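You operate a simulated robot arm through the tools that you are given. There is no shell and no other tool. Be economical: measure what you need, move in short steps, check, and stop when the job is done.

You are at the controls of a simulated two-armed robot. One attempt, no reset.

Task
Pick up the green cap bottle with one hand, pass it to the other hand and put it on the tall rack low shelf. Set down upright: green cap bottle.

It is judged by the outcome, as a careful person would: the job done as asked, and still so three seconds after it is handed in. It fails if anything else is knocked over, pushed out of place, dropped, spilled or broken. Lids that push on must go on centred and level and be pressed home; caps that screw on are set level and turned clockwise until they are tight.

Robot
Two 7-joint arms with two-finger parallel grippers on one trunk, on a base that drives. Base frame: it is fixed to the floor where the robot stands at the start and does not move with it; the origin is under the middle of the robot, x ahead of it, y to its left, z up; the surface under the hand at the start is at about z = 640. Readings come in mm, rad, newtons and seconds.
The left shoulder is at the start at [110, 169, 1486], the right one opposite. With the tool pointing down near the work surface each hand reaches from about 100 to 600 mm from the robot's upright axis, wherever it stands, measured 20 degrees to its own side. Places, roughly: tall rack low shelf [700, 2500, 400]. Payload 1.57 kg a hand.
The tool frame of a hand sits at the grasp point between the pads (the TCP): z along the fingers, y along the line on which they close. The tips reach 30 mm beyond it. The gripper opens to 80 mm. The fingers are 17 mm wide and 12 mm thick; the gripper's body (40 by 82 mm) begins 80 mm behind the TCP.
Orientation is told as [roll, pitch, yaw] about the base's x, y, z axes, in that order, counted from this pose: with the fingers straight down and closing along the base's y, the tool's x points along the base's -x, its y along +y and its z along -z.

Tools
- The arms move only by the tool step_arm. It takes "left_motion", "right_motion" or both (then of equal length, played together; a hand with none holds still); each is a list that holds one entry, the list of rows, each a list of 7 numbers: the shift along the tool's x, y, z in mm, then the turn, a rotation vector about the tool's x, y, z in rad, then the finger opening in mm, from 0 to 80. In form: [[[x, y, z, ax, ay, az, gripper], ...]]. A call has 1 to 8 rows; each row is the pose to reach, as a shift and turn from the pose commanded when the call began, along the tool's axes at that moment. A row lasts 0.2 s, in which the tool goes at most 50 mm and 0.15 rad; a call with a longer step from one row to the next is refused whole, and so is a gripper value outside its range. Where a pose cannot be reached the arm comes as near as it can. A force on the tool above 40 N (or 10 N above the force at the start of the call, whichever is more), or a blocked arm, ends the call early, and 0.2 s more pass. Each finger travels about 72 mm/s and halts on what it meets, pressing with about 41 N; the grip force reading is that of the motor and also rises with nothing between the fingers. The clock runs only during rows and for 0.2 s after the last one: add rows that repeat a pose to give the fingers time. It gives the time, the measured TCP pose, the force on the tool (base axes), the opening and the grip force at its end, in the units of the frame above (readings bear some noise), with the torque about the TCP (base axes, N m) and any sound that the robot's microphone picked up.
- Cameras (640 x 400 px; columns grow to the right, rows downward): "scene" is now at [155, 0.8, 1664.5]; the picture's right is [0.02, -1.00, 0.00], its down [-0.78, -0.01, -0.62] and it looks along [0.62, 0.01, -0.78] (base axes); focal length 260 px, centre (320, 200). "left" rides on the left gripper at [72, 7, -122] in its tool frame; the picture's right is [-0.09, 1.00, 0.00], its down [-0.84, -0.08, -0.54] and it looks along [-0.54, -0.05, 0.84] (tool axes); focal length 238 px, centre (320, 200). "right" rides on the right gripper at [72, -7, -122] in its tool frame; the picture's right is [0.09, 1.00, 0.00], its down [-0.84, 0.08, -0.54] and it looks along [-0.54, 0.05, 0.84] (tool axes); focal length 238 px, centre (320, 200).
- snapshot(camera): a new picture of that camera. It takes no simulated time.
- slide_trunk(by): slides the trunk up (or, below 0, down) by that many mm; the arms and the scene camera ride with it, the base frame stays. It gives what a move gives, with no picture.
- roll_base(legs): drives the robot by 1 to 6 legs, each [ahead, left, turn to the left] in mm, mm and rad, along the robot's own axes; the way and the turn of a leg run together, so that a leg with both is an arc; at most 1500 mm and 3.142 rad a leg. The arms and the cameras ride along, it lands a little off, and it stops where it bumps. It gives what a move gives.
- head_to(pan, tilt): turns the head with the scene camera to pan (to the left, within 1.501 rad either way) and tilt (down, from -0.506 to 1.204), counted from straight ahead of the robot. It gives what a move gives.
- probe_pixels(camera, pixels): there is no depth. For up to 12 entries [column, row, z] of the newest picture of that camera ("zoom" is the newest enlarged one), the place [x, y] in the base frame at which the ray of that pixel passes the height z, good to about 3 mm. It takes no simulated time.
- enlarge(camera, box): a new picture of the part [left, top, right, bottom] of that camera's present view, enlarged. It takes no simulated time.
- sign_off(): hands the job in; it is judged then, once.

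Work in short steps. Measure before you move; look again where a grasp or a placing could have gone wrong, and mend it. You have 80 turns and 62 pictures in all, those below and enlarged ones among them. Open the grippers and draw the arms clear of the work before you hand the job in, unless the task says otherwise; then end with one line.

The tools are called after "Emit:" by a JSON object that holds its "method" and its "body". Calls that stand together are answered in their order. step_arm: Moves the arms, as the interface text tells. Its arguments: {"type":"object","properties":{"left_motion":{"type":"array"},"right_motion":{"type":"array"}},"required":[]} The other tools are called the same way: slide_trunk (by) slides the trunk up or down; roll_base (legs) drives the base; head_to (pan, tilt) turns the head that bears the scene camera; snapshot (camera) takes a picture; probe_pixels (camera, pixels) gives the place at which the rays of pixels pass given heights; enlarge (camera, box) takes an enlarged picture of a part of a camera's view; sign_off () hands the job in.

At the start:

```text
t: 0.0
left_tcp_pos: [685.3, 224.9, 979.9]
left_tcp_rot: [-0.001, 0.001, -0.001]
left_wrist_force: [-0.4, 0.5, -0.7]
left_torque: [-0.01, 0.0, -0.01]
left_gripper_width: 80.0
left_gripper_force: 0.0
right_tcp_pos: [657.8, -323.2, 1036.7]
right_tcp_rot: [0.0, 0.001, 0.0]
right_wrist_force: [0.2, -0.9, -0.1]
right_torque: [0.01, -0.01, 0.01]
right_gripper_width: 79.7
right_gripper_force: 0.2
trunk travel left (down, up): [-800.0, 90.0]
robot x, y, heading: [-2.2, -4.8, 0.0]
head pan, tilt: [0.017, 0.902]
```

scene: 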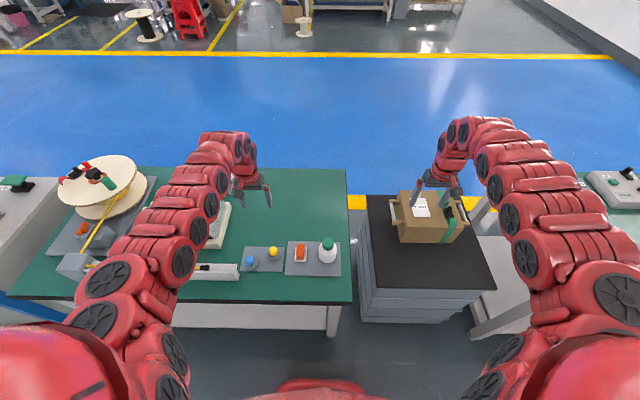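
right: 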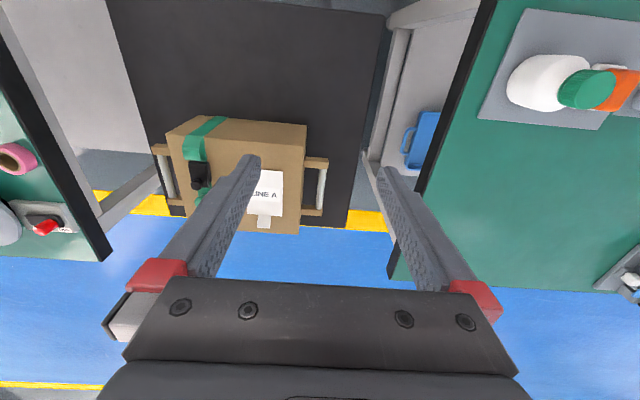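
left: 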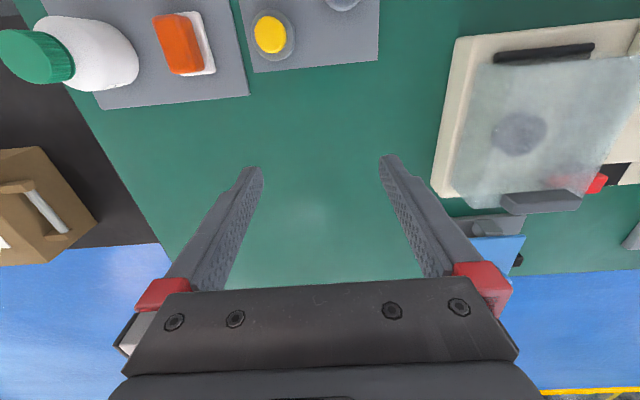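

The green cap bottle appears at about (328,250) in the scene view, standing on a grey tray at the table's right end. I enlarge it to measure it.

Emit:
{"method": "enlarge", "body": {"camera": "scene", "box": [270, 215, 370, 290]}}

Emit:
{"method": "probe_pixels", "body": {"camera": "scene", "pixels": [[327, 260, 645], [327, 241, 720], [327, 241, 760], [350, 300, 640], [345, 170, 640], [285, 270, 640], [340, 275, 640]]}}

Emit:
{"method": "probe_pixels", "body": {"camera": "left", "pixels": [[95, 92, 645], [50, 58, 720], [50, 58, 760], [165, 240, 640]]}}

Emit:
{"method": "probe_pixels", "body": {"camera": "right", "pixels": [[515, 85, 645], [590, 90, 720], [590, 90, 760], [540, 85, 645]]}}

```text
5.33 times, centred on (320, 252) of scene
```

zoom: 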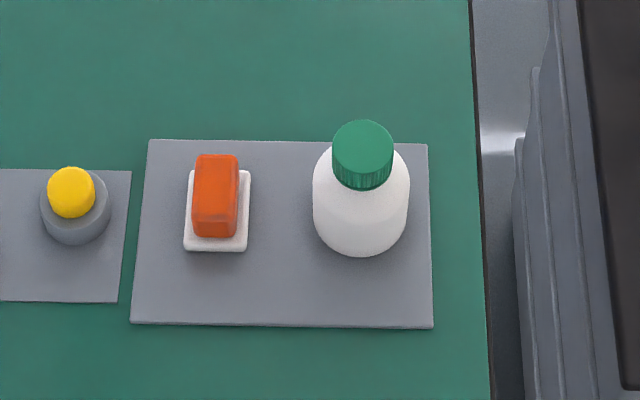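

```text
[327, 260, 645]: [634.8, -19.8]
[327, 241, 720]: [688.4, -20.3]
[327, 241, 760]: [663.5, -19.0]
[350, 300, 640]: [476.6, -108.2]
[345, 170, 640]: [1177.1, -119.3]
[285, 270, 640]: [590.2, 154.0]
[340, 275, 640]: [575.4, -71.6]
```

```text
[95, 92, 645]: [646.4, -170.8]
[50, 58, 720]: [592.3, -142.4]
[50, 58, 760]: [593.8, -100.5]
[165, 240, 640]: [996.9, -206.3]
```

```text
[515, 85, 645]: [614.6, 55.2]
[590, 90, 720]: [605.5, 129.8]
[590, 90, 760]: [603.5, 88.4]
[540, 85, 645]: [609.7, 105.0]
```

The rays at assumed 640 height disagree between cameras, so the cap is around z≈850. I triangulate the tray's far-right corner and the bottle's parts.

Emit:
{"method": "probe_pixels", "body": {"camera": "scene", "pixels": [[340.3, 241.7, 640], [340.3, 241.7, 740], [341.2, 276, 640], [341.2, 276, 740], [328, 228, 850], [328, 228, 900], [327.6, 262, 740]]}}

Emit:
{"method": "probe_pixels", "body": {"camera": "right", "pixels": [[478, 118, 640], [478, 118, 740], [528, 10, 640], [528, 10, 740], [588, 88, 850], [588, 88, 880]]}}

Emit:
{"method": "probe_pixels", "body": {"camera": "left", "pixels": [[102, 109, 640], [102, 109, 740], [30, 57, 850], [30, 57, 880], [249, 96, 740]]}}

```text
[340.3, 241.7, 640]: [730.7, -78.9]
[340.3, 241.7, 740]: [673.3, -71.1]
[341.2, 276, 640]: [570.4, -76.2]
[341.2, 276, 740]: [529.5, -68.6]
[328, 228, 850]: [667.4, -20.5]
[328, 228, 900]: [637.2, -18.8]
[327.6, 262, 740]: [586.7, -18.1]
```

```text
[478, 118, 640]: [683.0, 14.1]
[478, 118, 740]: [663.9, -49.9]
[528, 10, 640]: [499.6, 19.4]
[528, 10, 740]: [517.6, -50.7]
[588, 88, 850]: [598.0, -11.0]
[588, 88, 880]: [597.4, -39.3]
```

```text
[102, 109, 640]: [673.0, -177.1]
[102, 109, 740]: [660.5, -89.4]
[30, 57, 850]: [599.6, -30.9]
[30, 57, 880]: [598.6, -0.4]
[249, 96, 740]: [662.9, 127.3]
```

The tray surface is at z≈765, the bottle at ≈(603,-18), cap top ≈857, body about 68 mm wide and cap 40 mm. Now I look left at the rack.

Emit:
{"method": "head_to", "body": {"pan": 1.3, "tilt": 0.45}}

Emit:
{"method": "snapshot", "body": {"camera": "scene"}}

```text
t: 1.4
left_tcp_pos: [685.5, 225.7, 979.5]
left_tcp_rot: [0.0, 0.001, -0.001]
left_wrist_force: [0.3, 0.3, 0.0]
left_torque: [-0.04, 0.03, 0.0]
left_gripper_width: 80.1
left_gripper_force: 0.0
right_tcp_pos: [658.2, -323.7, 1036.8]
right_tcp_rot: [0.001, 0.0, 0.002]
right_wrist_force: [0.3, 0.1, -0.2]
right_torque: [-0.02, -0.01, -0.01]
right_gripper_width: 80.1
right_gripper_force: 0.0
trunk travel left (down, up): [-800.0, 90.0]
robot x, y, heading: [-2.2, 0.8, -0.001]
head pan, tilt: [1.3, 0.45]
```

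```text
57 pictures are left
```

scene: 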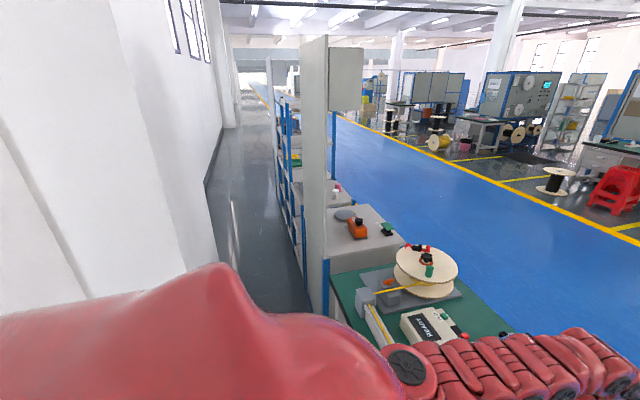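

The rack stands further along the same row (blue posts at ~(285,150)). I enlarge it for detail.

Emit:
{"method": "enlarge", "body": {"camera": "scene", "box": [220, 80, 420, 320]}}

```text
1.67 times, centred on (320, 200) of scene
```

zoom: 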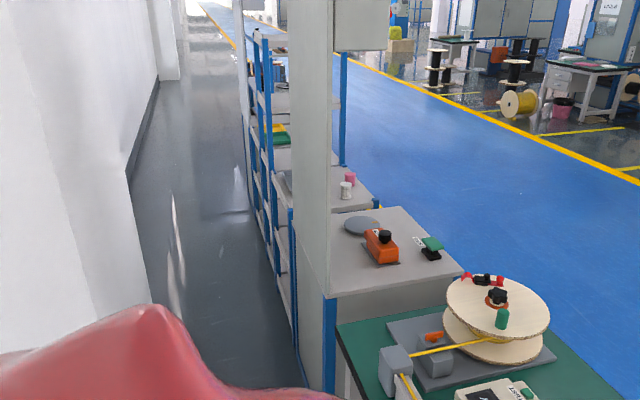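

I'll pick by the cap with the right hand from above (fingers closing along y), then receive on the body with the left hand held flat. First I move the right hand above the bottle at z≈970 and point the head back.

Emit:
{"method": "step_arm", "body": {"right_motion": [[[8, 44, 10, 0, 0, 0, 80], [16, 88, 20, 0, 0, 0, 80], [24, 132, 30, 0, 0, 0, 80], [32, 176, 40, 0, 0, 0, 80], [40, 220, 50, 0, 0, 0, 80], [48, 264, 60, 0, 0, 0, 80], [55, 305, 67, 0, 0, 0, 80], [55, 305, 67, 0, 0, 0, 80]]]}}

Emit:
{"method": "head_to", "body": {"pan": 0.0, "tilt": 0.9}}

Emit:
{"method": "snapshot", "body": {"camera": "right"}}

Emit:
{"method": "snapshot", "body": {"camera": "scene"}}

```text
t: 3.2
left_tcp_pos: [686.7, 224.8, 980.8]
left_tcp_rot: [0.001, 0.0, 0.001]
left_wrist_force: [0.4, -0.1, 0.7]
left_torque: [0.03, -0.01, -0.01]
left_gripper_width: 80.1
left_gripper_force: 0.1
right_tcp_pos: [601.8, -18.2, 969.3]
right_tcp_rot: [0.003, -0.001, 0.002]
right_wrist_force: [0.3, -0.7, 0.1]
right_torque: [-0.04, 0.03, 0.0]
right_gripper_width: 80.0
right_gripper_force: 0.0
trunk travel left (down, up): [-800.0, 90.0]
robot x, y, heading: [-2.0, 2.0, 0.001]
head pan, tilt: [1.3, 0.45]
```

```text
t: 4.7
left_tcp_pos: [686.8, 226.4, 979.1]
left_tcp_rot: [0.0, 0.001, -0.001]
left_wrist_force: [-0.1, 1.0, 0.3]
left_torque: [0.0, 0.0, -0.04]
left_gripper_width: 79.8
left_gripper_force: 0.0
right_tcp_pos: [602.0, -18.0, 969.8]
right_tcp_rot: [0.0, 0.001, 0.001]
right_wrist_force: [0.0, 0.0, -0.8]
right_torque: [0.01, -0.03, 0.04]
right_gripper_width: 80.3
right_gripper_force: 0.1
trunk travel left (down, up): [-800.0, 90.0]
robot x, y, heading: [1.1, 1.9, 0.003]
head pan, tilt: [0.0, 0.901]
```

```text
55 pictures are left
```

right: 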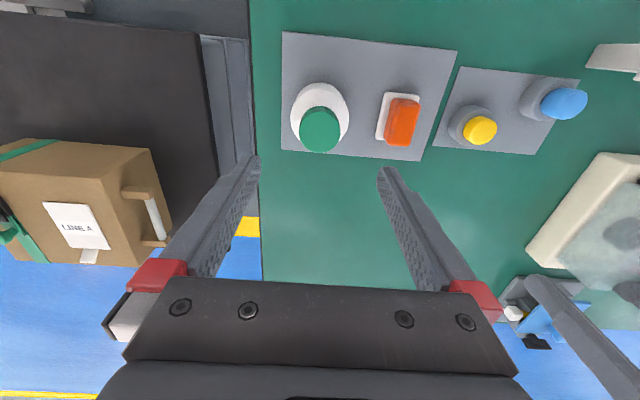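

```text
54 pictures are left
```

scene: 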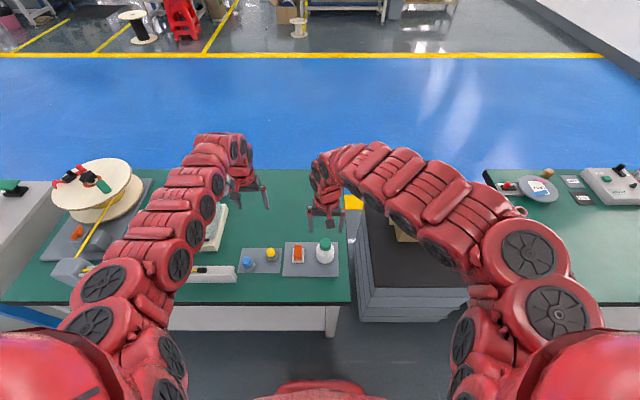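

The right camera shows the cap centre at (319,130). I probe the cap in both views to refine its position.

Emit:
{"method": "probe_pixels", "body": {"camera": "right", "pixels": [[319, 131, 857], [319, 131, 840], [319, 131, 800], [320, 106, 790], [281, 149, 765], [349, 110, 790], [290, 110, 790]]}}

Emit:
{"method": "probe_pixels", "body": {"camera": "scene", "pixels": [[325.5, 242, 857], [325.5, 242, 840], [325.5, 242, 800], [336, 275, 765]]}}

Emit:
{"method": "enlarge", "body": {"camera": "right", "box": [260, 60, 380, 180]}}

Emit:
{"method": "enlarge", "body": {"camera": "scene", "box": [285, 220, 365, 280]}}

```text
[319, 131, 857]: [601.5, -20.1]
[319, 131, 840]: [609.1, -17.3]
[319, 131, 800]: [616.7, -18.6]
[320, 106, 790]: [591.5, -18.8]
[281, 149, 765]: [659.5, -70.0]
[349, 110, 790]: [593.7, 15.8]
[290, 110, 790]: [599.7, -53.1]
```

```text
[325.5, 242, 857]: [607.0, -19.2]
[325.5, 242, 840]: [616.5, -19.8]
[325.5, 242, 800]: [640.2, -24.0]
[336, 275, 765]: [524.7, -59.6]
```

```text
3.33 times, centred on (320, 120) of right
```

zoom: 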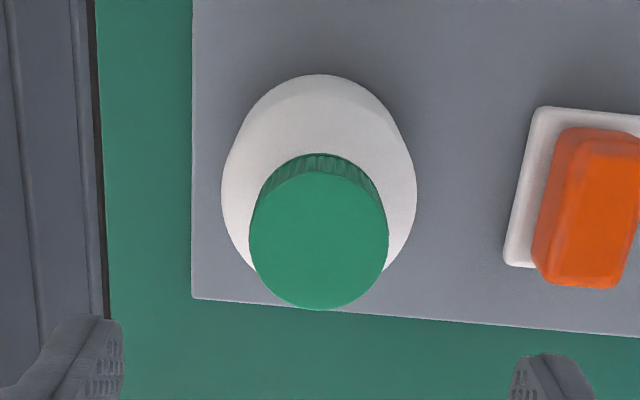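

```text
6.67 times, centred on (325, 250) of scene
```

zoom: 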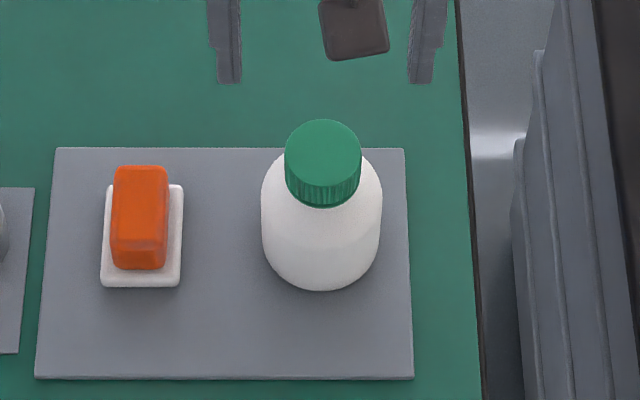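

Cap top is around z 857–867 at (601,-19), cap height about 23 mm. I lower the hand to TCP z≈873 so the tips straddle the cap only, and look.

Emit:
{"method": "step_arm", "body": {"right_motion": [[[0, -1, 40, 0, 0, 0, 80], [0, -1, 70, 0, 0, 0, 80], [0, -1, 90, 0, 0, 0, 80], [0, -1, 97, 0, 0, 0, 80]]]}}

Emit:
{"method": "snapshot", "body": {"camera": "right"}}

Emit:
{"method": "enlarge", "body": {"camera": "scene", "box": [285, 210, 365, 270]}}

```text
t: 5.7
left_tcp_pos: [686.8, 225.0, 980.1]
left_tcp_rot: [-0.001, -0.001, 0.001]
left_wrist_force: [0.3, 0.2, -0.2]
left_torque: [-0.02, 0.0, 0.0]
left_gripper_width: 80.0
left_gripper_force: 0.2
right_tcp_pos: [603.8, -19.7, 872.7]
right_tcp_rot: [0.0, 0.0, 0.0]
right_wrist_force: [0.1, -0.2, 0.7]
right_torque: [0.0, 0.03, 0.02]
right_gripper_width: 79.7
right_gripper_force: 0.1
trunk travel left (down, up): [-800.0, 90.0]
robot x, y, heading: [2.4, -1.1, 0.001]
head pan, tilt: [0.0, 0.901]
```

```text
51 pictures are left
```

right: 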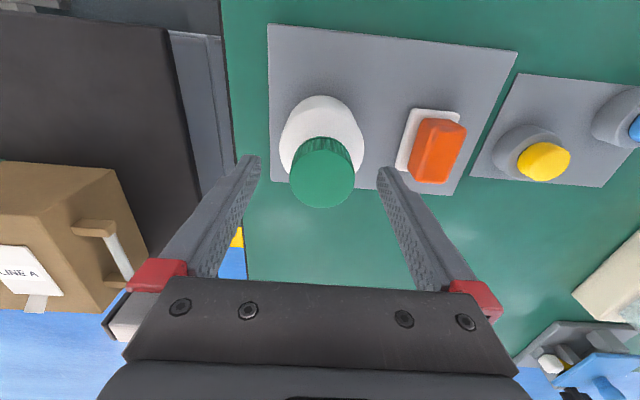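

```text
6.67 times, centred on (325, 240) of scene
```

zoom: 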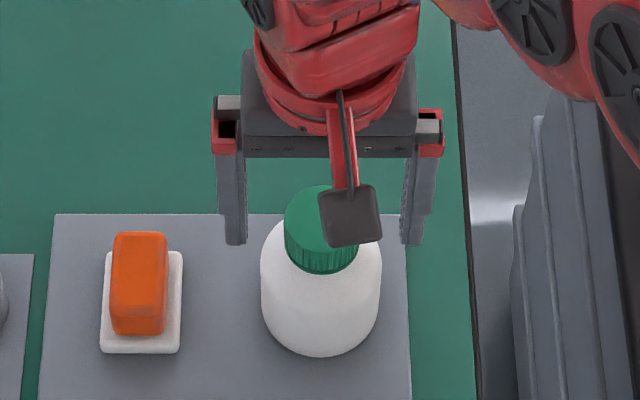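

Tips (zoom rows ~245) sit at the cap's lower rim and the cap is centred between the fingers (columns 258/383 vs 322). I close and make a small lift.

Emit:
{"method": "step_arm", "body": {"right_motion": [[[0, 0, 0, 0, 0, 0, 38], [0, 0, 0, 0, 0, 0, 30], [0, 0, 0, 0, 0, 0, 25], [0, 0, 0, 0, 0, 0, 25], [0, 0, -10, 0, 0, 0, 25], [0, 0, -25, 0, 0, 0, 25], [0, 0, -25, 0, 0, 0, 25]]]}}

Emit:
{"method": "enlarge", "body": {"camera": "scene", "box": [285, 210, 365, 270]}}

Emit:
{"method": "snapshot", "body": {"camera": "right"}}

```text
t: 7.3
left_tcp_pos: [686.3, 225.9, 979.0]
left_tcp_rot: [0.001, 0.001, 0.001]
left_wrist_force: [0.2, -0.9, 0.6]
left_torque: [0.01, 0.01, -0.01]
left_gripper_width: 80.2
left_gripper_force: 0.1
right_tcp_pos: [603.1, -19.9, 897.2]
right_tcp_rot: [0.001, 0.001, 0.001]
right_wrist_force: [-0.9, -0.6, -2.9]
right_torque: [0.05, 0.03, -0.03]
right_gripper_width: 37.2
right_gripper_force: 41.2
trunk travel left (down, up): [-800.0, 90.0]
robot x, y, heading: [2.0, 0.4, 0.004]
head pan, tilt: [0.0, 0.901]
```

```text
6.67 times, centred on (325, 240) of scene
```

zoom: 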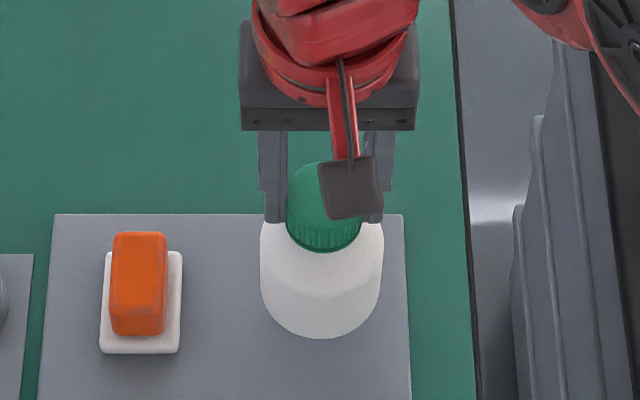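

```text
48 pictures are left
```

right: 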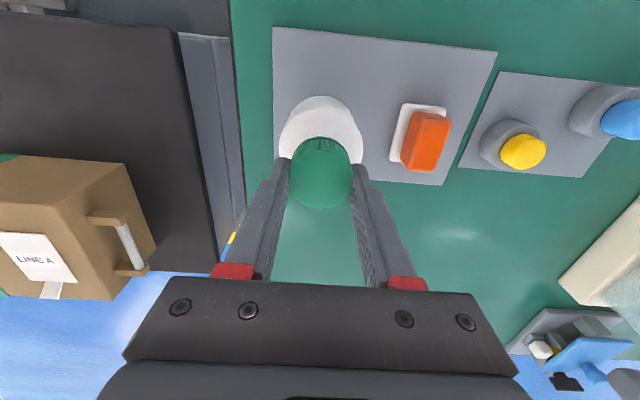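

The bottle is held (opening 37.2 mm, 2.9 N weight) and lifted with its cap. I raise it to z≈1090 and at the same time start pitching the left hand forward to horizontal.

Emit:
{"method": "step_arm", "body": {"left_motion": [[[15, 0, -15, 0, -0.15, 0, 80], [30, 0, -30, 0, -0.3, 0, 80], [45, 0, -45, 0, -0.45, 0, 80], [60, 0, -60, 0, -0.6, 0, 80], [75, 0, -75, 0, -0.75, 0, 80], [90, 0, -90, 0, -0.9, 0, 80], [105, 0, -100, 0, -1.05, 0, 80], [120, 0, -100, 0, -1.2, 0, 80]]], "right_motion": [[[0, 0, -25, 0, 0, 0, 25], [0, 0, -50, 0, 0, 0, 25], [0, -5, -75, 0, 0, 0, 25], [0, -15, -100, 0, 0, 0, 25], [0, -25, -125, 0, 0, 0, 25], [0, -35, -150, 0, 0, 0, 25], [0, -45, -175, 0, 0, 0, 25], [0, -50, -193, 0, 0, 0, 25]]]}}

Emit:
{"method": "snapshot", "body": {"camera": "scene"}}

```text
t: 9.3
left_tcp_pos: [774.8, 395.9, 1014.1]
left_tcp_rot: [0.634, -1.015, -0.57]
left_wrist_force: [1.3, -0.4, 0.1]
left_torque: [0.02, 0.02, 0.05]
left_gripper_width: 80.2
left_gripper_force: 0.0
left hand out of reach, approached as far as the arm can: row 2, 3, 4, 5, 6, 7, 8
right_tcp_pos: [639.1, -66.9, 1086.4]
right_tcp_rot: [0.001, 0.006, -0.002]
right_wrist_force: [0.3, 0.2, -3.5]
right_torque: [0.03, 0.0, -0.01]
right_gripper_width: 37.3
right_gripper_force: 40.4
right hand out of reach, approached as far as the arm can: row 4, 5, 6, 7, 8
trunk travel left (down, up): [-800.0, 90.0]
robot x, y, heading: [0.6, 1.9, -0.004]
head pan, tilt: [0.0, 0.901]
stopped in row 8 (left hand): the arm was blocked; the commanded pose is now the measured one
```

```text
47 pictures are left
```

scene: 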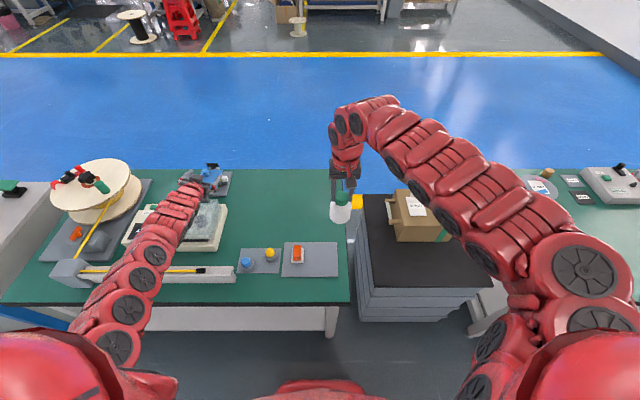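

The left hand ended pointing (0.90,0.13,-0.43), i.e. 25° below horizontal near full reach; the bottle hangs at (639,-67), body centre z≈1011. I turn the left hand to a level grip aimed at yaw -25° and bring it to about (610,130,1060).

Emit:
{"method": "step_arm", "body": {"left_motion": [[[-5.2, -30, -25.2, 0.0645, -0.0118, -0.0124, 80], [-10.4, -60, -50.5, 0.129, -0.0235, -0.0248, 80], [-15.6, -90, -75.7, 0.1935, -0.0353, -0.0371, 80], [-20.8, -120, -101, 0.258, -0.047, -0.0495, 80], [-26, -150, -126, 0.3225, -0.0588, -0.0619, 80], [-31.2, -180, -151.5, 0.387, -0.0705, -0.0743, 80], [-36.4, -210, -176.7, 0.4515, -0.0823, -0.0866, 80], [-41.6, -240, -202, 0.516, -0.094, -0.099, 80]]]}}

Emit:
{"method": "snapshot", "body": {"camera": "scene"}}

```text
t: 11.1
left_tcp_pos: [786.8, 110.9, 1038.3]
left_tcp_rot: [-0.005, -1.137, -0.436]
left_wrist_force: [-0.8, -0.1, 0.1]
left_torque: [0.01, -0.05, 0.03]
left_gripper_width: 80.2
left_gripper_force: 0.1
left hand out of reach, approached as far as the arm can: row 1, 2, 3, 4, 5, 6, 7, 8
right_tcp_pos: [635.9, -64.0, 1088.2]
right_tcp_rot: [-0.002, 0.004, -0.001]
right_wrist_force: [0.1, -0.2, -2.7]
right_torque: [0.04, 0.0, 0.04]
right_gripper_width: 37.0
right_gripper_force: 40.8
trunk travel left (down, up): [-800.0, 90.0]
robot x, y, heading: [-0.3, -0.0, 0.001]
head pan, tilt: [0.0, 0.901]
```

```text
46 pictures are left
```

scene: 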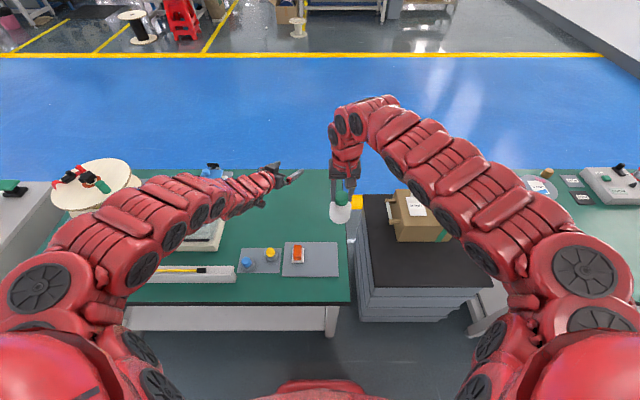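

The left orientation is right but x stuck at 787, apparently because the elbow is folded too close. I look at the aisle's width to see how far I can back off and work lower.

Emit:
{"method": "head_to", "body": {"pan": 1.45, "tilt": 0.5}}

Emit:
{"method": "snapshot", "body": {"camera": "scene"}}

Emit:
{"method": "probe_pixels", "body": {"camera": "scene", "pixels": [[250, 190, 0], [230, 250, 0], [330, 300, 0], [330, 250, 0]]}}

```text
t: 12.7
left_tcp_pos: [786.2, 112.9, 1038.6]
left_tcp_rot: [-0.004, -1.136, -0.435]
left_wrist_force: [-0.4, 0.2, 0.2]
left_torque: [-0.04, 0.02, -0.01]
left_gripper_width: 80.1
left_gripper_force: 0.0
right_tcp_pos: [635.8, -64.0, 1088.5]
right_tcp_rot: [0.0, 0.004, 0.0]
right_wrist_force: [0.3, -0.1, -1.7]
right_torque: [0.0, 0.0, -0.02]
right_gripper_width: 37.1
right_gripper_force: 41.3
trunk travel left (down, up): [-800.0, 90.0]
robot x, y, heading: [-2.0, -1.7, 0.003]
head pan, tilt: [1.45, 0.499]
```

```text
45 pictures are left
```

scene: 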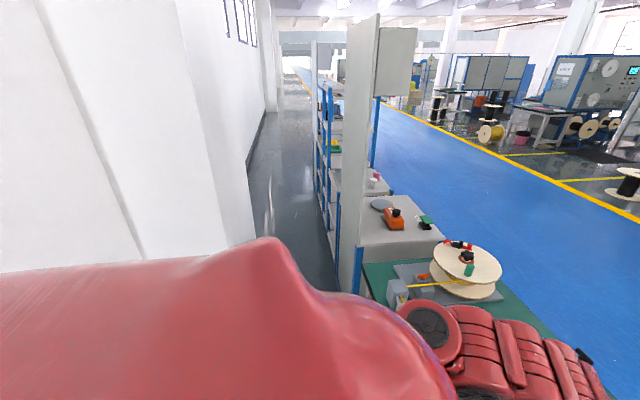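

```text
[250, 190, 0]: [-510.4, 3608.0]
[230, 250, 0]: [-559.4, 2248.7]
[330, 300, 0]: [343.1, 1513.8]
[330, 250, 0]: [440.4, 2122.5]
```

The aisle is narrow (wall near x≈-450, rack front near x≈440), so I can't back off; I'll do the handover lower relative to the shoulders. I lower the right hand to z≈930 at (600,-20), yawing it 45° so its camera faces away, before raising the trunk.

Emit:
{"method": "step_arm", "body": {"right_motion": [[[5, 5, 20, 0, 0, -0.1, 25], [10, 10, 40, 0, 0, -0.2, 25], [15, 15, 60, 0, 0, -0.3, 25], [20, 22, 80, 0, 0, -0.4, 25], [25, 30, 100, 0, 0, -0.5, 25], [30, 38, 120, 0, 0, -0.6, 25], [36, 44, 140, 0, 0, -0.7, 25], [36, 44, 158, 0, 0, -0.785, 25]]]}}

Emit:
{"method": "slide_trunk", "body": {"by": 90}}

Emit:
{"method": "head_to", "body": {"pan": 0.0, "tilt": 0.9}}

Emit:
{"method": "snapshot", "body": {"camera": "scene"}}

```text
t: 14.5
left_tcp_pos: [786.7, 113.5, 1037.6]
left_tcp_rot: [-0.009, -1.133, -0.436]
left_wrist_force: [0.8, -0.5, -0.3]
left_torque: [0.0, 0.0, -0.02]
left_gripper_width: 80.1
left_gripper_force: 0.1
right_tcp_pos: [599.9, -20.0, 930.6]
right_tcp_rot: [0.002, 0.003, 0.787]
right_wrist_force: [-0.4, 0.2, -2.4]
right_torque: [0.0, 0.0, -0.01]
right_gripper_width: 37.3
right_gripper_force: 40.9
right hand out of reach, approached as far as the arm can: row 1, 2
trunk travel left (down, up): [-800.0, 90.0]
robot x, y, heading: [-0.8, -4.4, -0.003]
head pan, tilt: [1.45, 0.499]
```

```text
t: 15.7
left_tcp_pos: [786.6, 114.2, 1127.7]
left_tcp_rot: [-0.008, -1.134, -0.434]
left_wrist_force: [0.5, -0.2, 0.8]
left_torque: [-0.02, 0.0, -0.03]
left_gripper_width: 80.1
left_gripper_force: 0.2
right_tcp_pos: [599.7, -18.7, 1020.0]
right_tcp_rot: [0.001, 0.004, 0.785]
right_wrist_force: [0.3, 0.7, -2.5]
right_torque: [0.03, 0.02, -0.01]
right_gripper_width: 37.2
right_gripper_force: 40.8
trunk travel left (down, up): [-890.0, 0.0]
robot x, y, heading: [0.1, 0.4, -0.001]
head pan, tilt: [1.45, 0.499]
```

```text
t: 17.3
left_tcp_pos: [786.8, 114.1, 1127.5]
left_tcp_rot: [-0.006, -1.134, -0.433]
left_wrist_force: [-0.4, -0.2, -0.8]
left_torque: [-0.03, 0.0, 0.01]
left_gripper_width: 80.0
left_gripper_force: 0.1
right_tcp_pos: [600.1, -19.1, 1020.3]
right_tcp_rot: [0.002, 0.004, 0.786]
right_wrist_force: [-0.5, 0.0, -2.1]
right_torque: [0.03, -0.01, 0.02]
right_gripper_width: 37.2
right_gripper_force: 40.9
trunk travel left (down, up): [-890.0, 0.0]
robot x, y, heading: [-0.9, 5.0, -0.002]
head pan, tilt: [0.0, 0.901]
```

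```text
44 pictures are left
```

scene: 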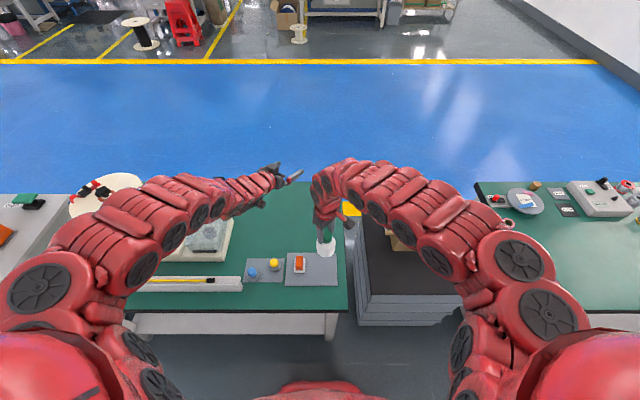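

The bottle now hangs at (600,-19), body z≈945. I bring the left hand back and down to about (500,200,1010), pitching the fingers to 40° below level.

Emit:
{"method": "step_arm", "body": {"left_motion": [[[29, -5.3, -27.4, 0, 0.033, 0, 80], [58, -10.6, -54.8, 0, 0.066, 0, 80], [87, -16, -82, 0, 0.1, 0, 80], [115.5, -21, -109.5, 0, 0.13, 0, 80], [144, -26.5, -137, 0, 0.163, 0, 80], [173, -32, -164, 0, 0.195, 0, 80], [202, -37, -191.5, 0, 0.23, 0, 80], [231, -42.5, -219, 0, 0.26, 0, 80]]]}}

Emit:
{"method": "snapshot", "body": {"camera": "scene"}}

```text
t: 19.1
left_tcp_pos: [684.3, 165.0, 992.2]
left_tcp_rot: [-0.007, -0.902, -0.437]
left_wrist_force: [0.3, 0.0, -0.5]
left_torque: [-0.03, -0.03, 0.01]
left_gripper_width: 79.8
left_gripper_force: 0.0
left hand out of reach, approached as far as the arm can: row 1, 2, 3, 4, 5, 6, 7, 8
right_tcp_pos: [599.8, -19.3, 1019.4]
right_tcp_rot: [0.002, 0.002, 0.786]
right_wrist_force: [0.0, -0.6, -2.1]
right_torque: [0.0, 0.01, 0.0]
right_gripper_width: 37.6
right_gripper_force: 40.9
trunk travel left (down, up): [-890.0, 0.0]
robot x, y, heading: [4.2, -3.3, -0.001]
head pan, tilt: [0.0, 0.901]
```

```text
43 pictures are left
```

scene: 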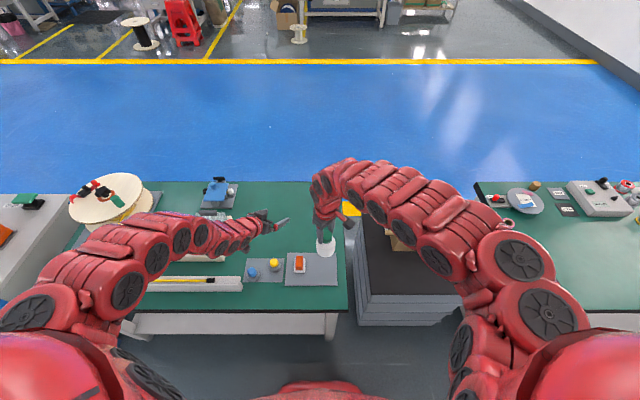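

x bottoms out at ~684 for this left orientation, so instead I move the bottle outward to x≈775, where the left hand can work.

Emit:
{"method": "step_arm", "body": {"right_motion": [[[-25, -25, 0, 0, 0, 0, 25], [-50, -50, 0, 0, 0, 0, 25], [-75, -75, 2, 0, 0, 0, 25], [-100, -100, 4, 0, 0, 0, 25], [-124, -124, 5, 0, 0, 0, 25], [-124, -124, 5, 0, 0, 0, 25]]]}}

Emit:
{"method": "step_arm", "body": {"left_motion": [[[-15, -32, 12, 0, 0, 0, 80], [-30, -65, 24, 0, 0, 0, 80], [-45, -97, 36, 0, 0, 0, 80], [-59, -129, 49, 0, 0, 0, 80], [-59, -129, 49, 0, 0, 0, 80]]]}}

Emit:
{"method": "snapshot", "body": {"camera": "scene"}}

Emit:
{"method": "snapshot", "body": {"camera": "left"}}

```text
t: 20.5
left_tcp_pos: [684.6, 164.6, 991.3]
left_tcp_rot: [-0.005, -0.902, -0.436]
left_wrist_force: [0.2, -0.2, -0.3]
left_torque: [-0.01, 0.05, 0.05]
left_gripper_width: 80.0
left_gripper_force: 0.1
right_tcp_pos: [683.8, -19.3, 1019.0]
right_tcp_rot: [0.003, 0.001, 0.786]
right_wrist_force: [0.1, 0.2, -2.5]
right_torque: [0.02, -0.02, 0.0]
right_gripper_width: 37.2
right_gripper_force: 41.0
right hand out of reach, approached as far as the arm can: row 3, 4, 5, 6
trunk travel left (down, up): [-890.0, 0.0]
robot x, y, heading: [0.5, 2.7, -0.0]
head pan, tilt: [0.0, 0.901]
```

```text
t: 21.7
left_tcp_pos: [719.7, 22.5, 980.7]
left_tcp_rot: [-0.051, -0.861, -0.46]
left_wrist_force: [17.8, 20.2, 14.9]
left_torque: [-1.09, 1.46, -0.74]
left_gripper_width: 56.7
left_gripper_force: 0.1
left hand out of reach, approached as far as the arm can: row 1, 2, 3, 4
right_tcp_pos: [678.0, -24.5, 1016.8]
right_tcp_rot: [0.006, 0.015, 0.784]
right_wrist_force: [-18.0, -21.8, -16.6]
right_torque: [-0.27, -0.22, 0.74]
right_gripper_width: 37.1
right_gripper_force: 41.1
trunk travel left (down, up): [-890.0, 0.0]
robot x, y, heading: [-1.8, -0.9, -0.0]
head pan, tilt: [0.0, 0.901]
```

```text
42 pictures are left
```

scene: 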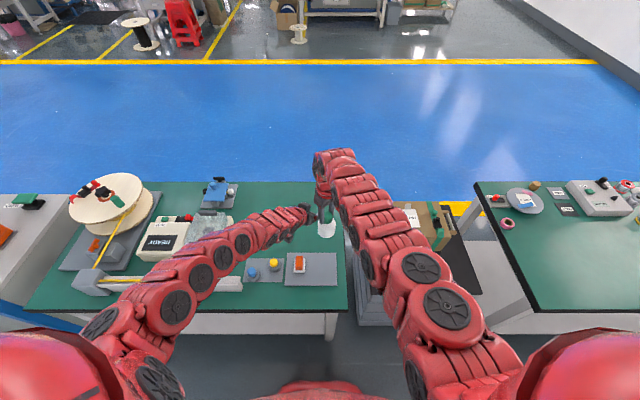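

```text
41 pictures are left
```

left: 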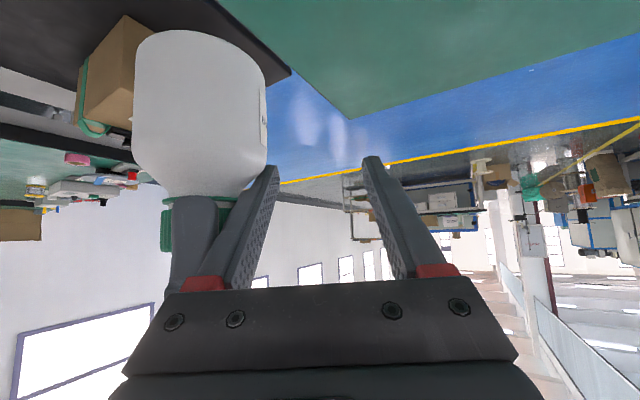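

The right hand only reached x≈684, and my left move then brushed its finger (≈30 N, bottle still held at 37 mm). I back the left hand off along its own +y and -z at once.

Emit:
{"method": "step_arm", "body": {"left_motion": [[[0, 20, 0, 0, 0, 0, 80], [0, 50, -15, 0, 0, 0, 80], [0, 85, -35, 0, 0, 0, 80], [0, 120, -60, 0, 0, 0, 80], [0, 120, -60, 0, 0, 0, 80]]]}}

Emit:
{"method": "enlarge", "body": {"camera": "scene", "box": [250, 130, 410, 250]}}

Emit:
{"method": "snapshot", "body": {"camera": "right"}}

```text
t: 22.9
left_tcp_pos: [724.3, 26.3, 990.6]
left_tcp_rot: [-0.004, -0.873, -0.436]
left_wrist_force: [0.8, 30.1, -12.8]
left_torque: [-1.26, -0.65, -1.72]
left_gripper_width: 55.1
left_gripper_force: 0.2
left hand out of reach, approached as far as the arm can: row 1, 2, 3, 4, 5
right_tcp_pos: [683.6, -21.4, 1019.2]
right_tcp_rot: [0.0, 0.004, 0.783]
right_wrist_force: [-0.7, -30.3, 9.8]
right_torque: [1.02, 0.16, 0.61]
right_gripper_width: 36.5
right_gripper_force: 40.9
trunk travel left (down, up): [-890.0, 0.0]
robot x, y, heading: [-0.9, 1.7, -0.002]
head pan, tilt: [0.0, 0.901]
```

```text
3.33 times, centred on (330, 190) of scene
```

zoom: 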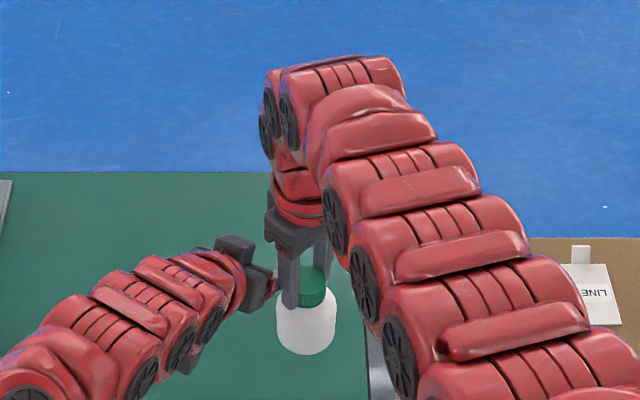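

```text
39 pictures are left
```

right: 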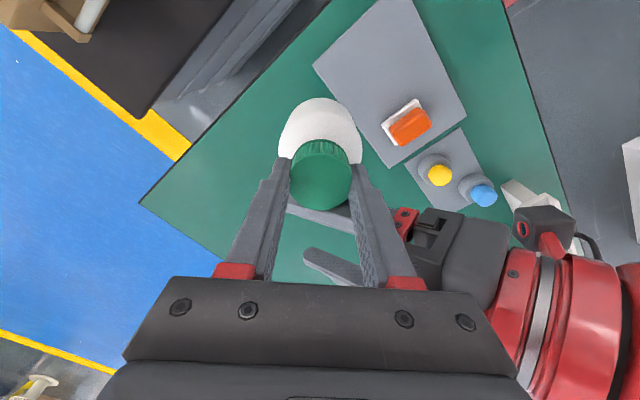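

The left solution is stuck, its lower finger pressing on the right finger's (+x,+y) side. The right arm is free, so I withdraw the right hand along its tool +x (base (-,-)), away from the left fingers.

Emit:
{"method": "step_arm", "body": {"right_motion": [[[15, 0, 0, 0, 0, 0, 25], [40, 0, 0, 0, 0, 0, 25], [70, 0, 0, 0, 0, 0, 25], [100, 0, 0, 0, 0, 0, 25], [100, 0, 0, 0, 0, 0, 25]]]}}

Emit:
{"method": "snapshot", "body": {"camera": "right"}}

```text
t: 24.1
left_tcp_pos: [723.3, 26.7, 992.2]
left_tcp_rot: [-0.005, -0.876, -0.437]
left_wrist_force: [0.2, 1.0, 0.9]
left_torque: [-0.03, 0.01, -0.03]
left_gripper_width: 80.0
left_gripper_force: 0.0
right_tcp_pos: [613.5, -89.7, 1021.6]
right_tcp_rot: [0.003, 0.004, 0.785]
right_wrist_force: [-0.4, 0.2, -1.2]
right_torque: [0.0, 0.03, 0.01]
right_gripper_width: 37.3
right_gripper_force: 40.9
trunk travel left (down, up): [-890.0, 0.0]
robot x, y, heading: [-4.2, -2.2, -0.005]
head pan, tilt: [0.0, 0.901]
```

```text
38 pictures are left
```

right: 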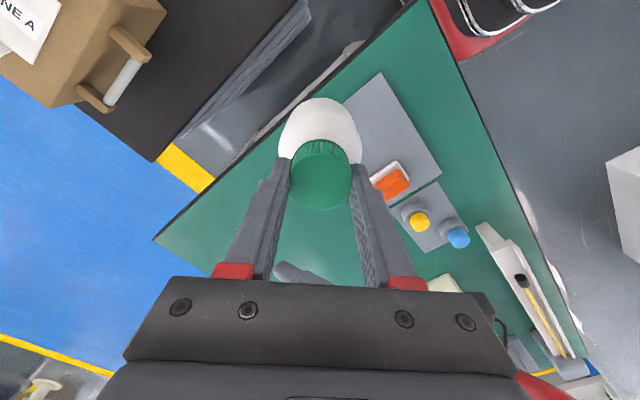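

Freed, and the bottle is still held firmly. I now swing the left hand out to about (700,175,992) while yawing it to point mostly toward -y, which leaves its elbow more room.

Emit:
{"method": "step_arm", "body": {"left_motion": [[[10, 25, -12, 0.04, 0, 0.033, 80], [20, 50, -25, 0.13, 0, 0.108, 80], [30, 75, -37, 0.22, 0, 0.183, 80], [40, 100, -50, 0.31, 0, 0.258, 80], [52, 128, -63, 0.4, 0, 0.333, 80], [52, 128, -63, 0.49, 0, 0.408, 80], [52, 128, -63, 0.58, 0, 0.483, 80], [52, 128, -63, 0.668, 0, 0.557, 80]]]}}

Emit:
{"method": "snapshot", "body": {"camera": "scene"}}

```text
t: 25.9
left_tcp_pos: [683.4, 172.0, 989.6]
left_tcp_rot: [-0.029, -0.883, -1.137]
left_wrist_force: [-0.3, -0.5, 0.9]
left_torque: [0.03, 0.03, 0.0]
left_gripper_width: 79.9
left_gripper_force: 0.1
left hand out of reach, approached as far as the arm can: row 7, 8
right_tcp_pos: [613.1, -90.2, 1022.2]
right_tcp_rot: [0.001, 0.001, 0.784]
right_wrist_force: [-0.3, -0.6, -2.5]
right_torque: [-0.01, 0.03, 0.01]
right_gripper_width: 37.0
right_gripper_force: 41.3
trunk travel left (down, up): [-890.0, 0.0]
robot x, y, heading: [1.0, 3.1, -0.005]
head pan, tilt: [0.0, 0.901]
```

```text
37 pictures are left
```

scene: 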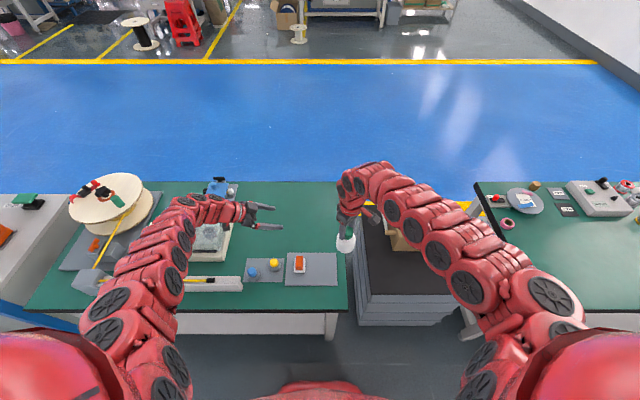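

Left is now at (683,172,990) with yaw -65°, pointing (0.33,-0.70,-0.63). I try shifting it to about (603,122,1020) and read what it can reach.

Emit:
{"method": "step_arm", "body": {"left_motion": [[[-8, -25, -3, 0, 0, 0, 80], [-16, -50, -6, 0, 0, 0, 80], [-23, -72, -8, 0, 0, 0, 80], [-31, -94, -10, 0, 0, 0, 80], [-31, -94, -10, 0, 0, 0, 80]]]}}

```text
t: 27.1
left_tcp_pos: [601.8, 116.1, 1021.4]
left_tcp_rot: [-0.054, -0.899, -1.144]
left_wrist_force: [0.0, 1.2, -1.7]
left_torque: [0.01, 0.03, -0.01]
left_gripper_width: 80.1
left_gripper_force: 0.0
left hand out of reach, approached as far as the arm can: row 4
right_tcp_pos: [613.1, -90.6, 1021.6]
right_tcp_rot: [0.003, 0.002, 0.786]
right_wrist_force: [0.1, -1.1, -2.0]
right_torque: [-0.01, 0.02, 0.01]
right_gripper_width: 37.2
right_gripper_force: 41.0
trunk travel left (down, up): [-890.0, 0.0]
robot x, y, heading: [1.1, 1.1, 0.001]
head pan, tilt: [0.0, 0.901]
```

That works. I now carry the bottle to sit ~100 mm ahead along the left fingers' axis: right TCP to about (629,43,1034).

Emit:
{"method": "step_arm", "body": {"right_motion": [[[-26, 20, -3, 0, 0, 0, 25], [-52, 41, -6, 0, 0, 0, 25], [-79, 62, -9, 0, 0, 0, 25], [-105, 83, -12, 0, 0, 0, 25], [-105, 83, -12, 0, 0, 0, 25]]]}}

Emit:
{"method": "snapshot", "body": {"camera": "left"}}

Emit:
{"method": "enlarge", "body": {"camera": "scene", "box": [220, 140, 380, 260]}}

```text
t: 28.3
left_tcp_pos: [602.6, 115.1, 1022.1]
left_tcp_rot: [-0.049, -0.899, -1.145]
left_wrist_force: [0.3, 0.1, -0.2]
left_torque: [0.01, 0.0, 0.01]
left_gripper_width: 80.1
left_gripper_force: 0.0
right_tcp_pos: [630.5, 41.8, 1030.2]
right_tcp_rot: [0.003, 0.004, 0.784]
right_wrist_force: [0.0, 0.0, -3.1]
right_torque: [0.05, 0.01, 0.02]
right_gripper_width: 37.1
right_gripper_force: 41.2
trunk travel left (down, up): [-890.0, 0.0]
robot x, y, heading: [0.5, 0.7, -0.002]
head pan, tilt: [0.0, 0.901]
```

```text
36 pictures are left
```

left: 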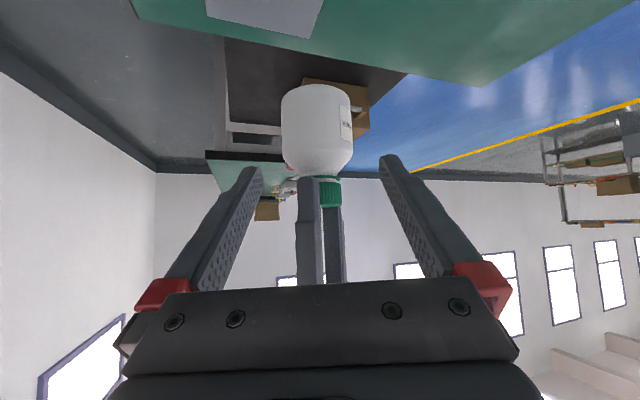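

```text
3.33 times, centred on (300, 200) of scene
```

zoom: 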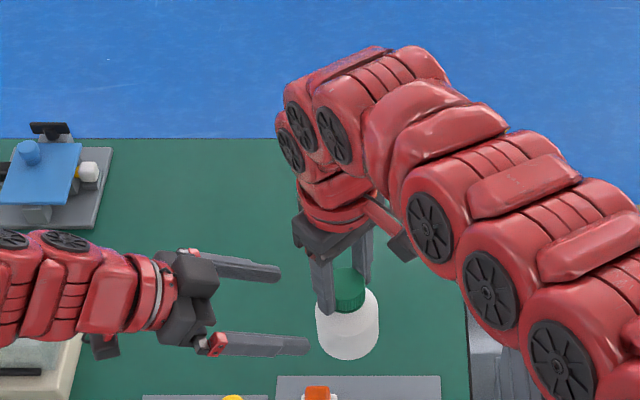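

The bottle (col 317) is centred between the left fingers (255/387) and 100 mm ahead. I advance 97 mm along the fingers with a slight 5 mm downward shift.

Emit:
{"method": "step_arm", "body": {"left_motion": [[[2, -1, 25, 0, 0, 0, 80], [4, -1, 50, 0, 0, 0, 80], [5, -1, 70, 0, 0, 0, 80], [5, -1, 85, 0, 0, 0, 80], [5, -1, 97, 0, 0, 0, 80], [5, -1, 97, 0, 0, 0, 80]]]}}

Emit:
{"method": "snapshot", "body": {"camera": "left"}}

Emit:
{"method": "enlarge", "body": {"camera": "scene", "box": [240, 140, 400, 260]}}

```text
t: 29.7
left_tcp_pos: [629.5, 56.2, 957.7]
left_tcp_rot: [-0.029, -0.883, -1.136]
left_wrist_force: [0.1, -0.7, -0.6]
left_torque: [0.0, -0.04, 0.01]
left_gripper_width: 80.2
left_gripper_force: 0.0
right_tcp_pos: [629.8, 42.3, 1033.4]
right_tcp_rot: [0.001, 0.004, 0.784]
right_wrist_force: [0.5, 0.0, -1.8]
right_torque: [-0.02, 0.01, -0.01]
right_gripper_width: 37.4
right_gripper_force: 40.9
trunk travel left (down, up): [-890.0, 0.0]
robot x, y, heading: [-2.9, 5.0, -0.0]
head pan, tilt: [0.0, 0.901]
```

```text
34 pictures are left
```

left: 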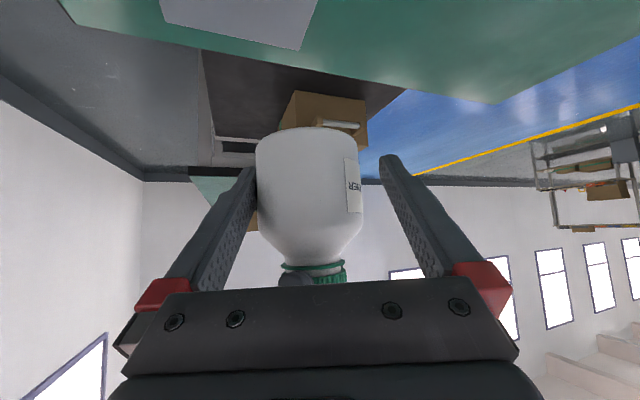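

```text
3.33 times, centred on (320, 200) of scene
```

zoom: 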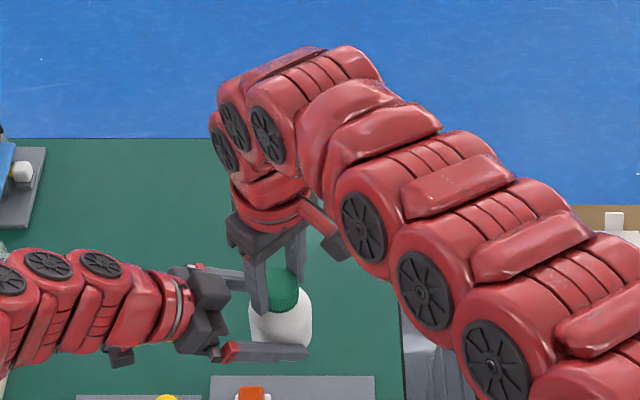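

The bottle (cols 256–362) sits about 12 px left of centre, so I shift 7 mm toward -y, 11 mm further in, then close the left gripper.

Emit:
{"method": "step_arm", "body": {"left_motion": [[[0, -7, 0, 0, 0, 0, 80], [-2, -7, 11, 0, 0, 0, 80], [-2, -7, 11, 0, 0, 0, 72], [-2, -7, 11, 0, 0, 0, 64], [-2, -7, 11, 0, 0, 0, 55], [-2, -7, 11, 0, 0, 0, 55]]]}}

Emit:
{"method": "snapshot", "body": {"camera": "left"}}

```text
t: 31.1
left_tcp_pos: [626.9, 43.9, 953.4]
left_tcp_rot: [-0.026, -0.883, -1.136]
left_wrist_force: [-1.4, -0.6, 0.8]
left_torque: [0.11, -0.29, 0.02]
left_gripper_width: 63.7
left_gripper_force: 41.5
right_tcp_pos: [629.6, 41.6, 1030.1]
right_tcp_rot: [0.002, 0.002, 0.785]
right_wrist_force: [2.2, 0.1, -2.7]
right_torque: [-0.03, 0.08, -0.01]
right_gripper_width: 37.3
right_gripper_force: 40.9
trunk travel left (down, up): [-890.0, 0.0]
robot x, y, heading: [3.5, 1.0, -0.001]
head pan, tilt: [0.0, 0.901]
```

```text
32 pictures are left
```

left: 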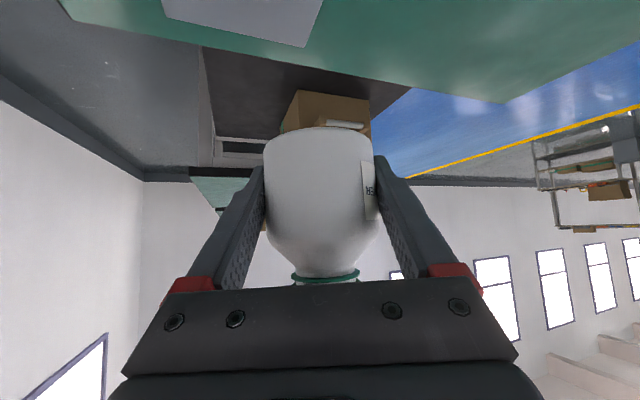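

The left hand holds the body (63.7 mm, 41 N). I open the right just to 50 mm, so its near finger doesn't meet the left palm, and lift it straight up.

Emit:
{"method": "step_arm", "body": {"right_motion": [[[0, 0, 0, 0, 0, 0, 44], [0, 0, 0, 0, 0, 0, 50], [0, 0, -15, 0, 0, 0, 50], [0, 0, -35, 0, 0, 0, 50], [5, 0, -60, 0, 0, 0, 50], [20, 0, -80, 0, 0, 0, 50]]]}}

Emit:
{"method": "snapshot", "body": {"camera": "scene"}}

```text
t: 32.5
left_tcp_pos: [626.7, 43.2, 951.8]
left_tcp_rot: [-0.027, -0.884, -1.136]
left_wrist_force: [0.3, 0.0, -0.7]
left_torque: [0.03, 0.0, 0.01]
left_gripper_width: 63.6
left_gripper_force: 41.2
right_tcp_pos: [614.0, 26.4, 1113.3]
right_tcp_rot: [0.002, 0.001, 0.786]
right_wrist_force: [-0.9, -0.2, -1.2]
right_torque: [0.0, -0.01, 0.01]
right_gripper_width: 49.7
right_gripper_force: 0.1
trunk travel left (down, up): [-890.0, 0.0]
robot x, y, heading: [0.9, -2.3, -0.004]
head pan, tilt: [0.0, 0.901]
```

```text
31 pictures are left
```

scene: 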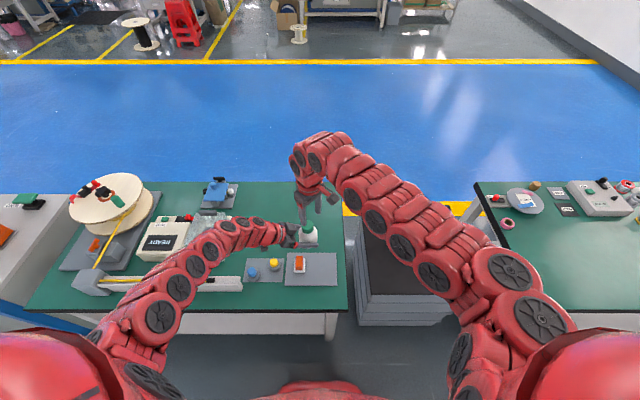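

The right hand is clear and the bottle stays with the left. I swing the right hand away to its own side and unwind its yaw, then check the left hand's hold.

Emit:
{"method": "step_arm", "body": {"right_motion": [[[29, -20, 2, 0, 0, 0.1, 50], [58, -40, 10, 0, 0, 0.2, 50], [87, -60, 24, 0, 0, 0.3, 50], [116, -80, 40, 0, 0, 0.4, 50], [146, -100, 58, 0, 0, 0.5, 50], [175, -120, 76, 0, 0, 0.6, 50], [204, -140, 95, 0, 0, 0.7, 50], [233, -157, 113, 0, 0, 0.786, 50]]]}}

Emit:
{"method": "snapshot", "body": {"camera": "left"}}

```text
t: 34.3
left_tcp_pos: [626.8, 42.2, 952.9]
left_tcp_rot: [-0.028, -0.883, -1.136]
left_wrist_force: [0.6, -1.4, -1.3]
left_torque: [0.01, -0.02, 0.01]
left_gripper_width: 63.6
left_gripper_force: 41.7
right_tcp_pos: [562.9, -250.0, 996.5]
right_tcp_rot: [0.002, 0.002, -0.003]
right_wrist_force: [0.3, 0.5, -0.5]
right_torque: [-0.01, 0.03, -0.03]
right_gripper_width: 50.2
right_gripper_force: 0.0
right hand out of reach, approached as far as the arm can: row 2, 3, 4, 5, 6, 7, 8
trunk travel left (down, up): [-890.0, 0.0]
robot x, y, heading: [1.8, -0.1, 0.002]
head pan, tilt: [0.0, 0.901]
```

```text
30 pictures are left
```

left: 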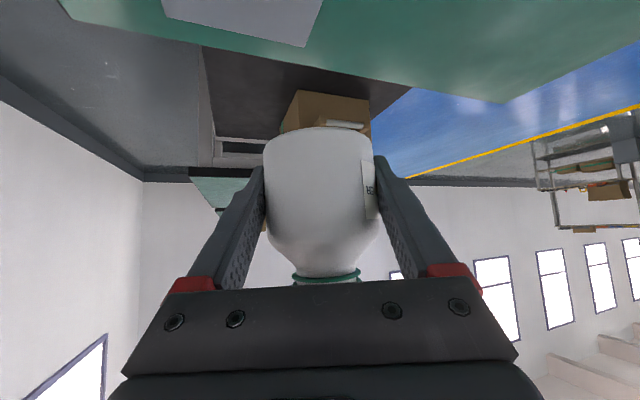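

Hold is unchanged. Now I tuck both hands back toward the body so I can drive along the narrow aisle: right to about (330,-250,930), left with the bottle to about (340,20,930).

Emit:
{"method": "step_arm", "body": {"left_motion": [[[10, -34, -7, 0, 0, 0, 55], [20, -68, -14, 0, 0, 0, 55], [31, -102, -21, 0, 0, 0, 55], [41, -136, -28, 0, 0, 0, 55], [51, -169, -35, 0, 0, 0, 55], [61, -203, -42, 0, 0, 0, 55], [71, -237, -49, 0, 0, 0, 55], [82, -271, -56, 0, 0, 0, 55]]], "right_motion": [[[29, 0, 8, 0, 0, 0, 50], [58, 0, 16, 0, 0, 0, 50], [87, 0, 25, 0, 0, 0, 50], [116, 0, 33, 0, 0, 0, 50], [146, 0, 41, 0, 0, 0, 50], [175, 0, 50, 0, 0, 0, 50], [204, 0, 58, 0, 0, 0, 50], [233, 0, 66, 0, 0, 0, 50]]]}}

Emit:
{"method": "snapshot", "body": {"camera": "scene"}}

```text
t: 36.1
left_tcp_pos: [469.9, 47.5, 900.3]
left_tcp_rot: [-0.027, -0.884, -1.138]
left_wrist_force: [-0.2, 0.4, -0.3]
left_torque: [0.0, 0.02, -0.02]
left_gripper_width: 63.3
left_gripper_force: 40.9
left hand out of reach, approached as far as the arm can: row 2, 3, 4, 5, 6, 7, 8
right_tcp_pos: [553.8, -278.3, 994.8]
right_tcp_rot: [0.001, 0.002, -0.001]
right_wrist_force: [-0.7, 0.4, -0.1]
right_torque: [-0.01, -0.03, -0.02]
right_gripper_width: 50.3
right_gripper_force: 0.1
right hand out of reach, approached as far as the arm can: row 1, 2, 3, 4, 5, 6, 7, 8
trunk travel left (down, up): [-890.0, 0.0]
robot x, y, heading: [1.3, -1.6, -0.004]
head pan, tilt: [0.0, 0.901]
```

```text
29 pictures are left
```

scene: 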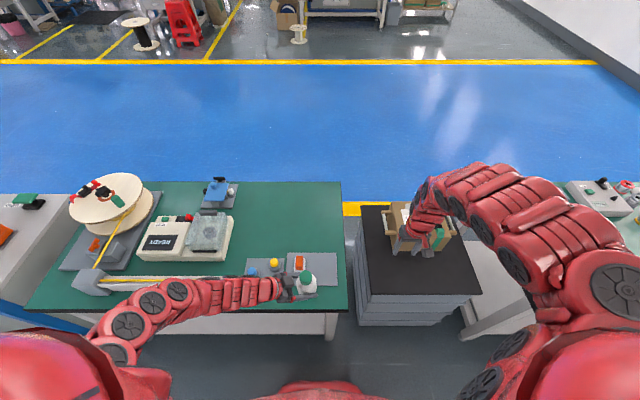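

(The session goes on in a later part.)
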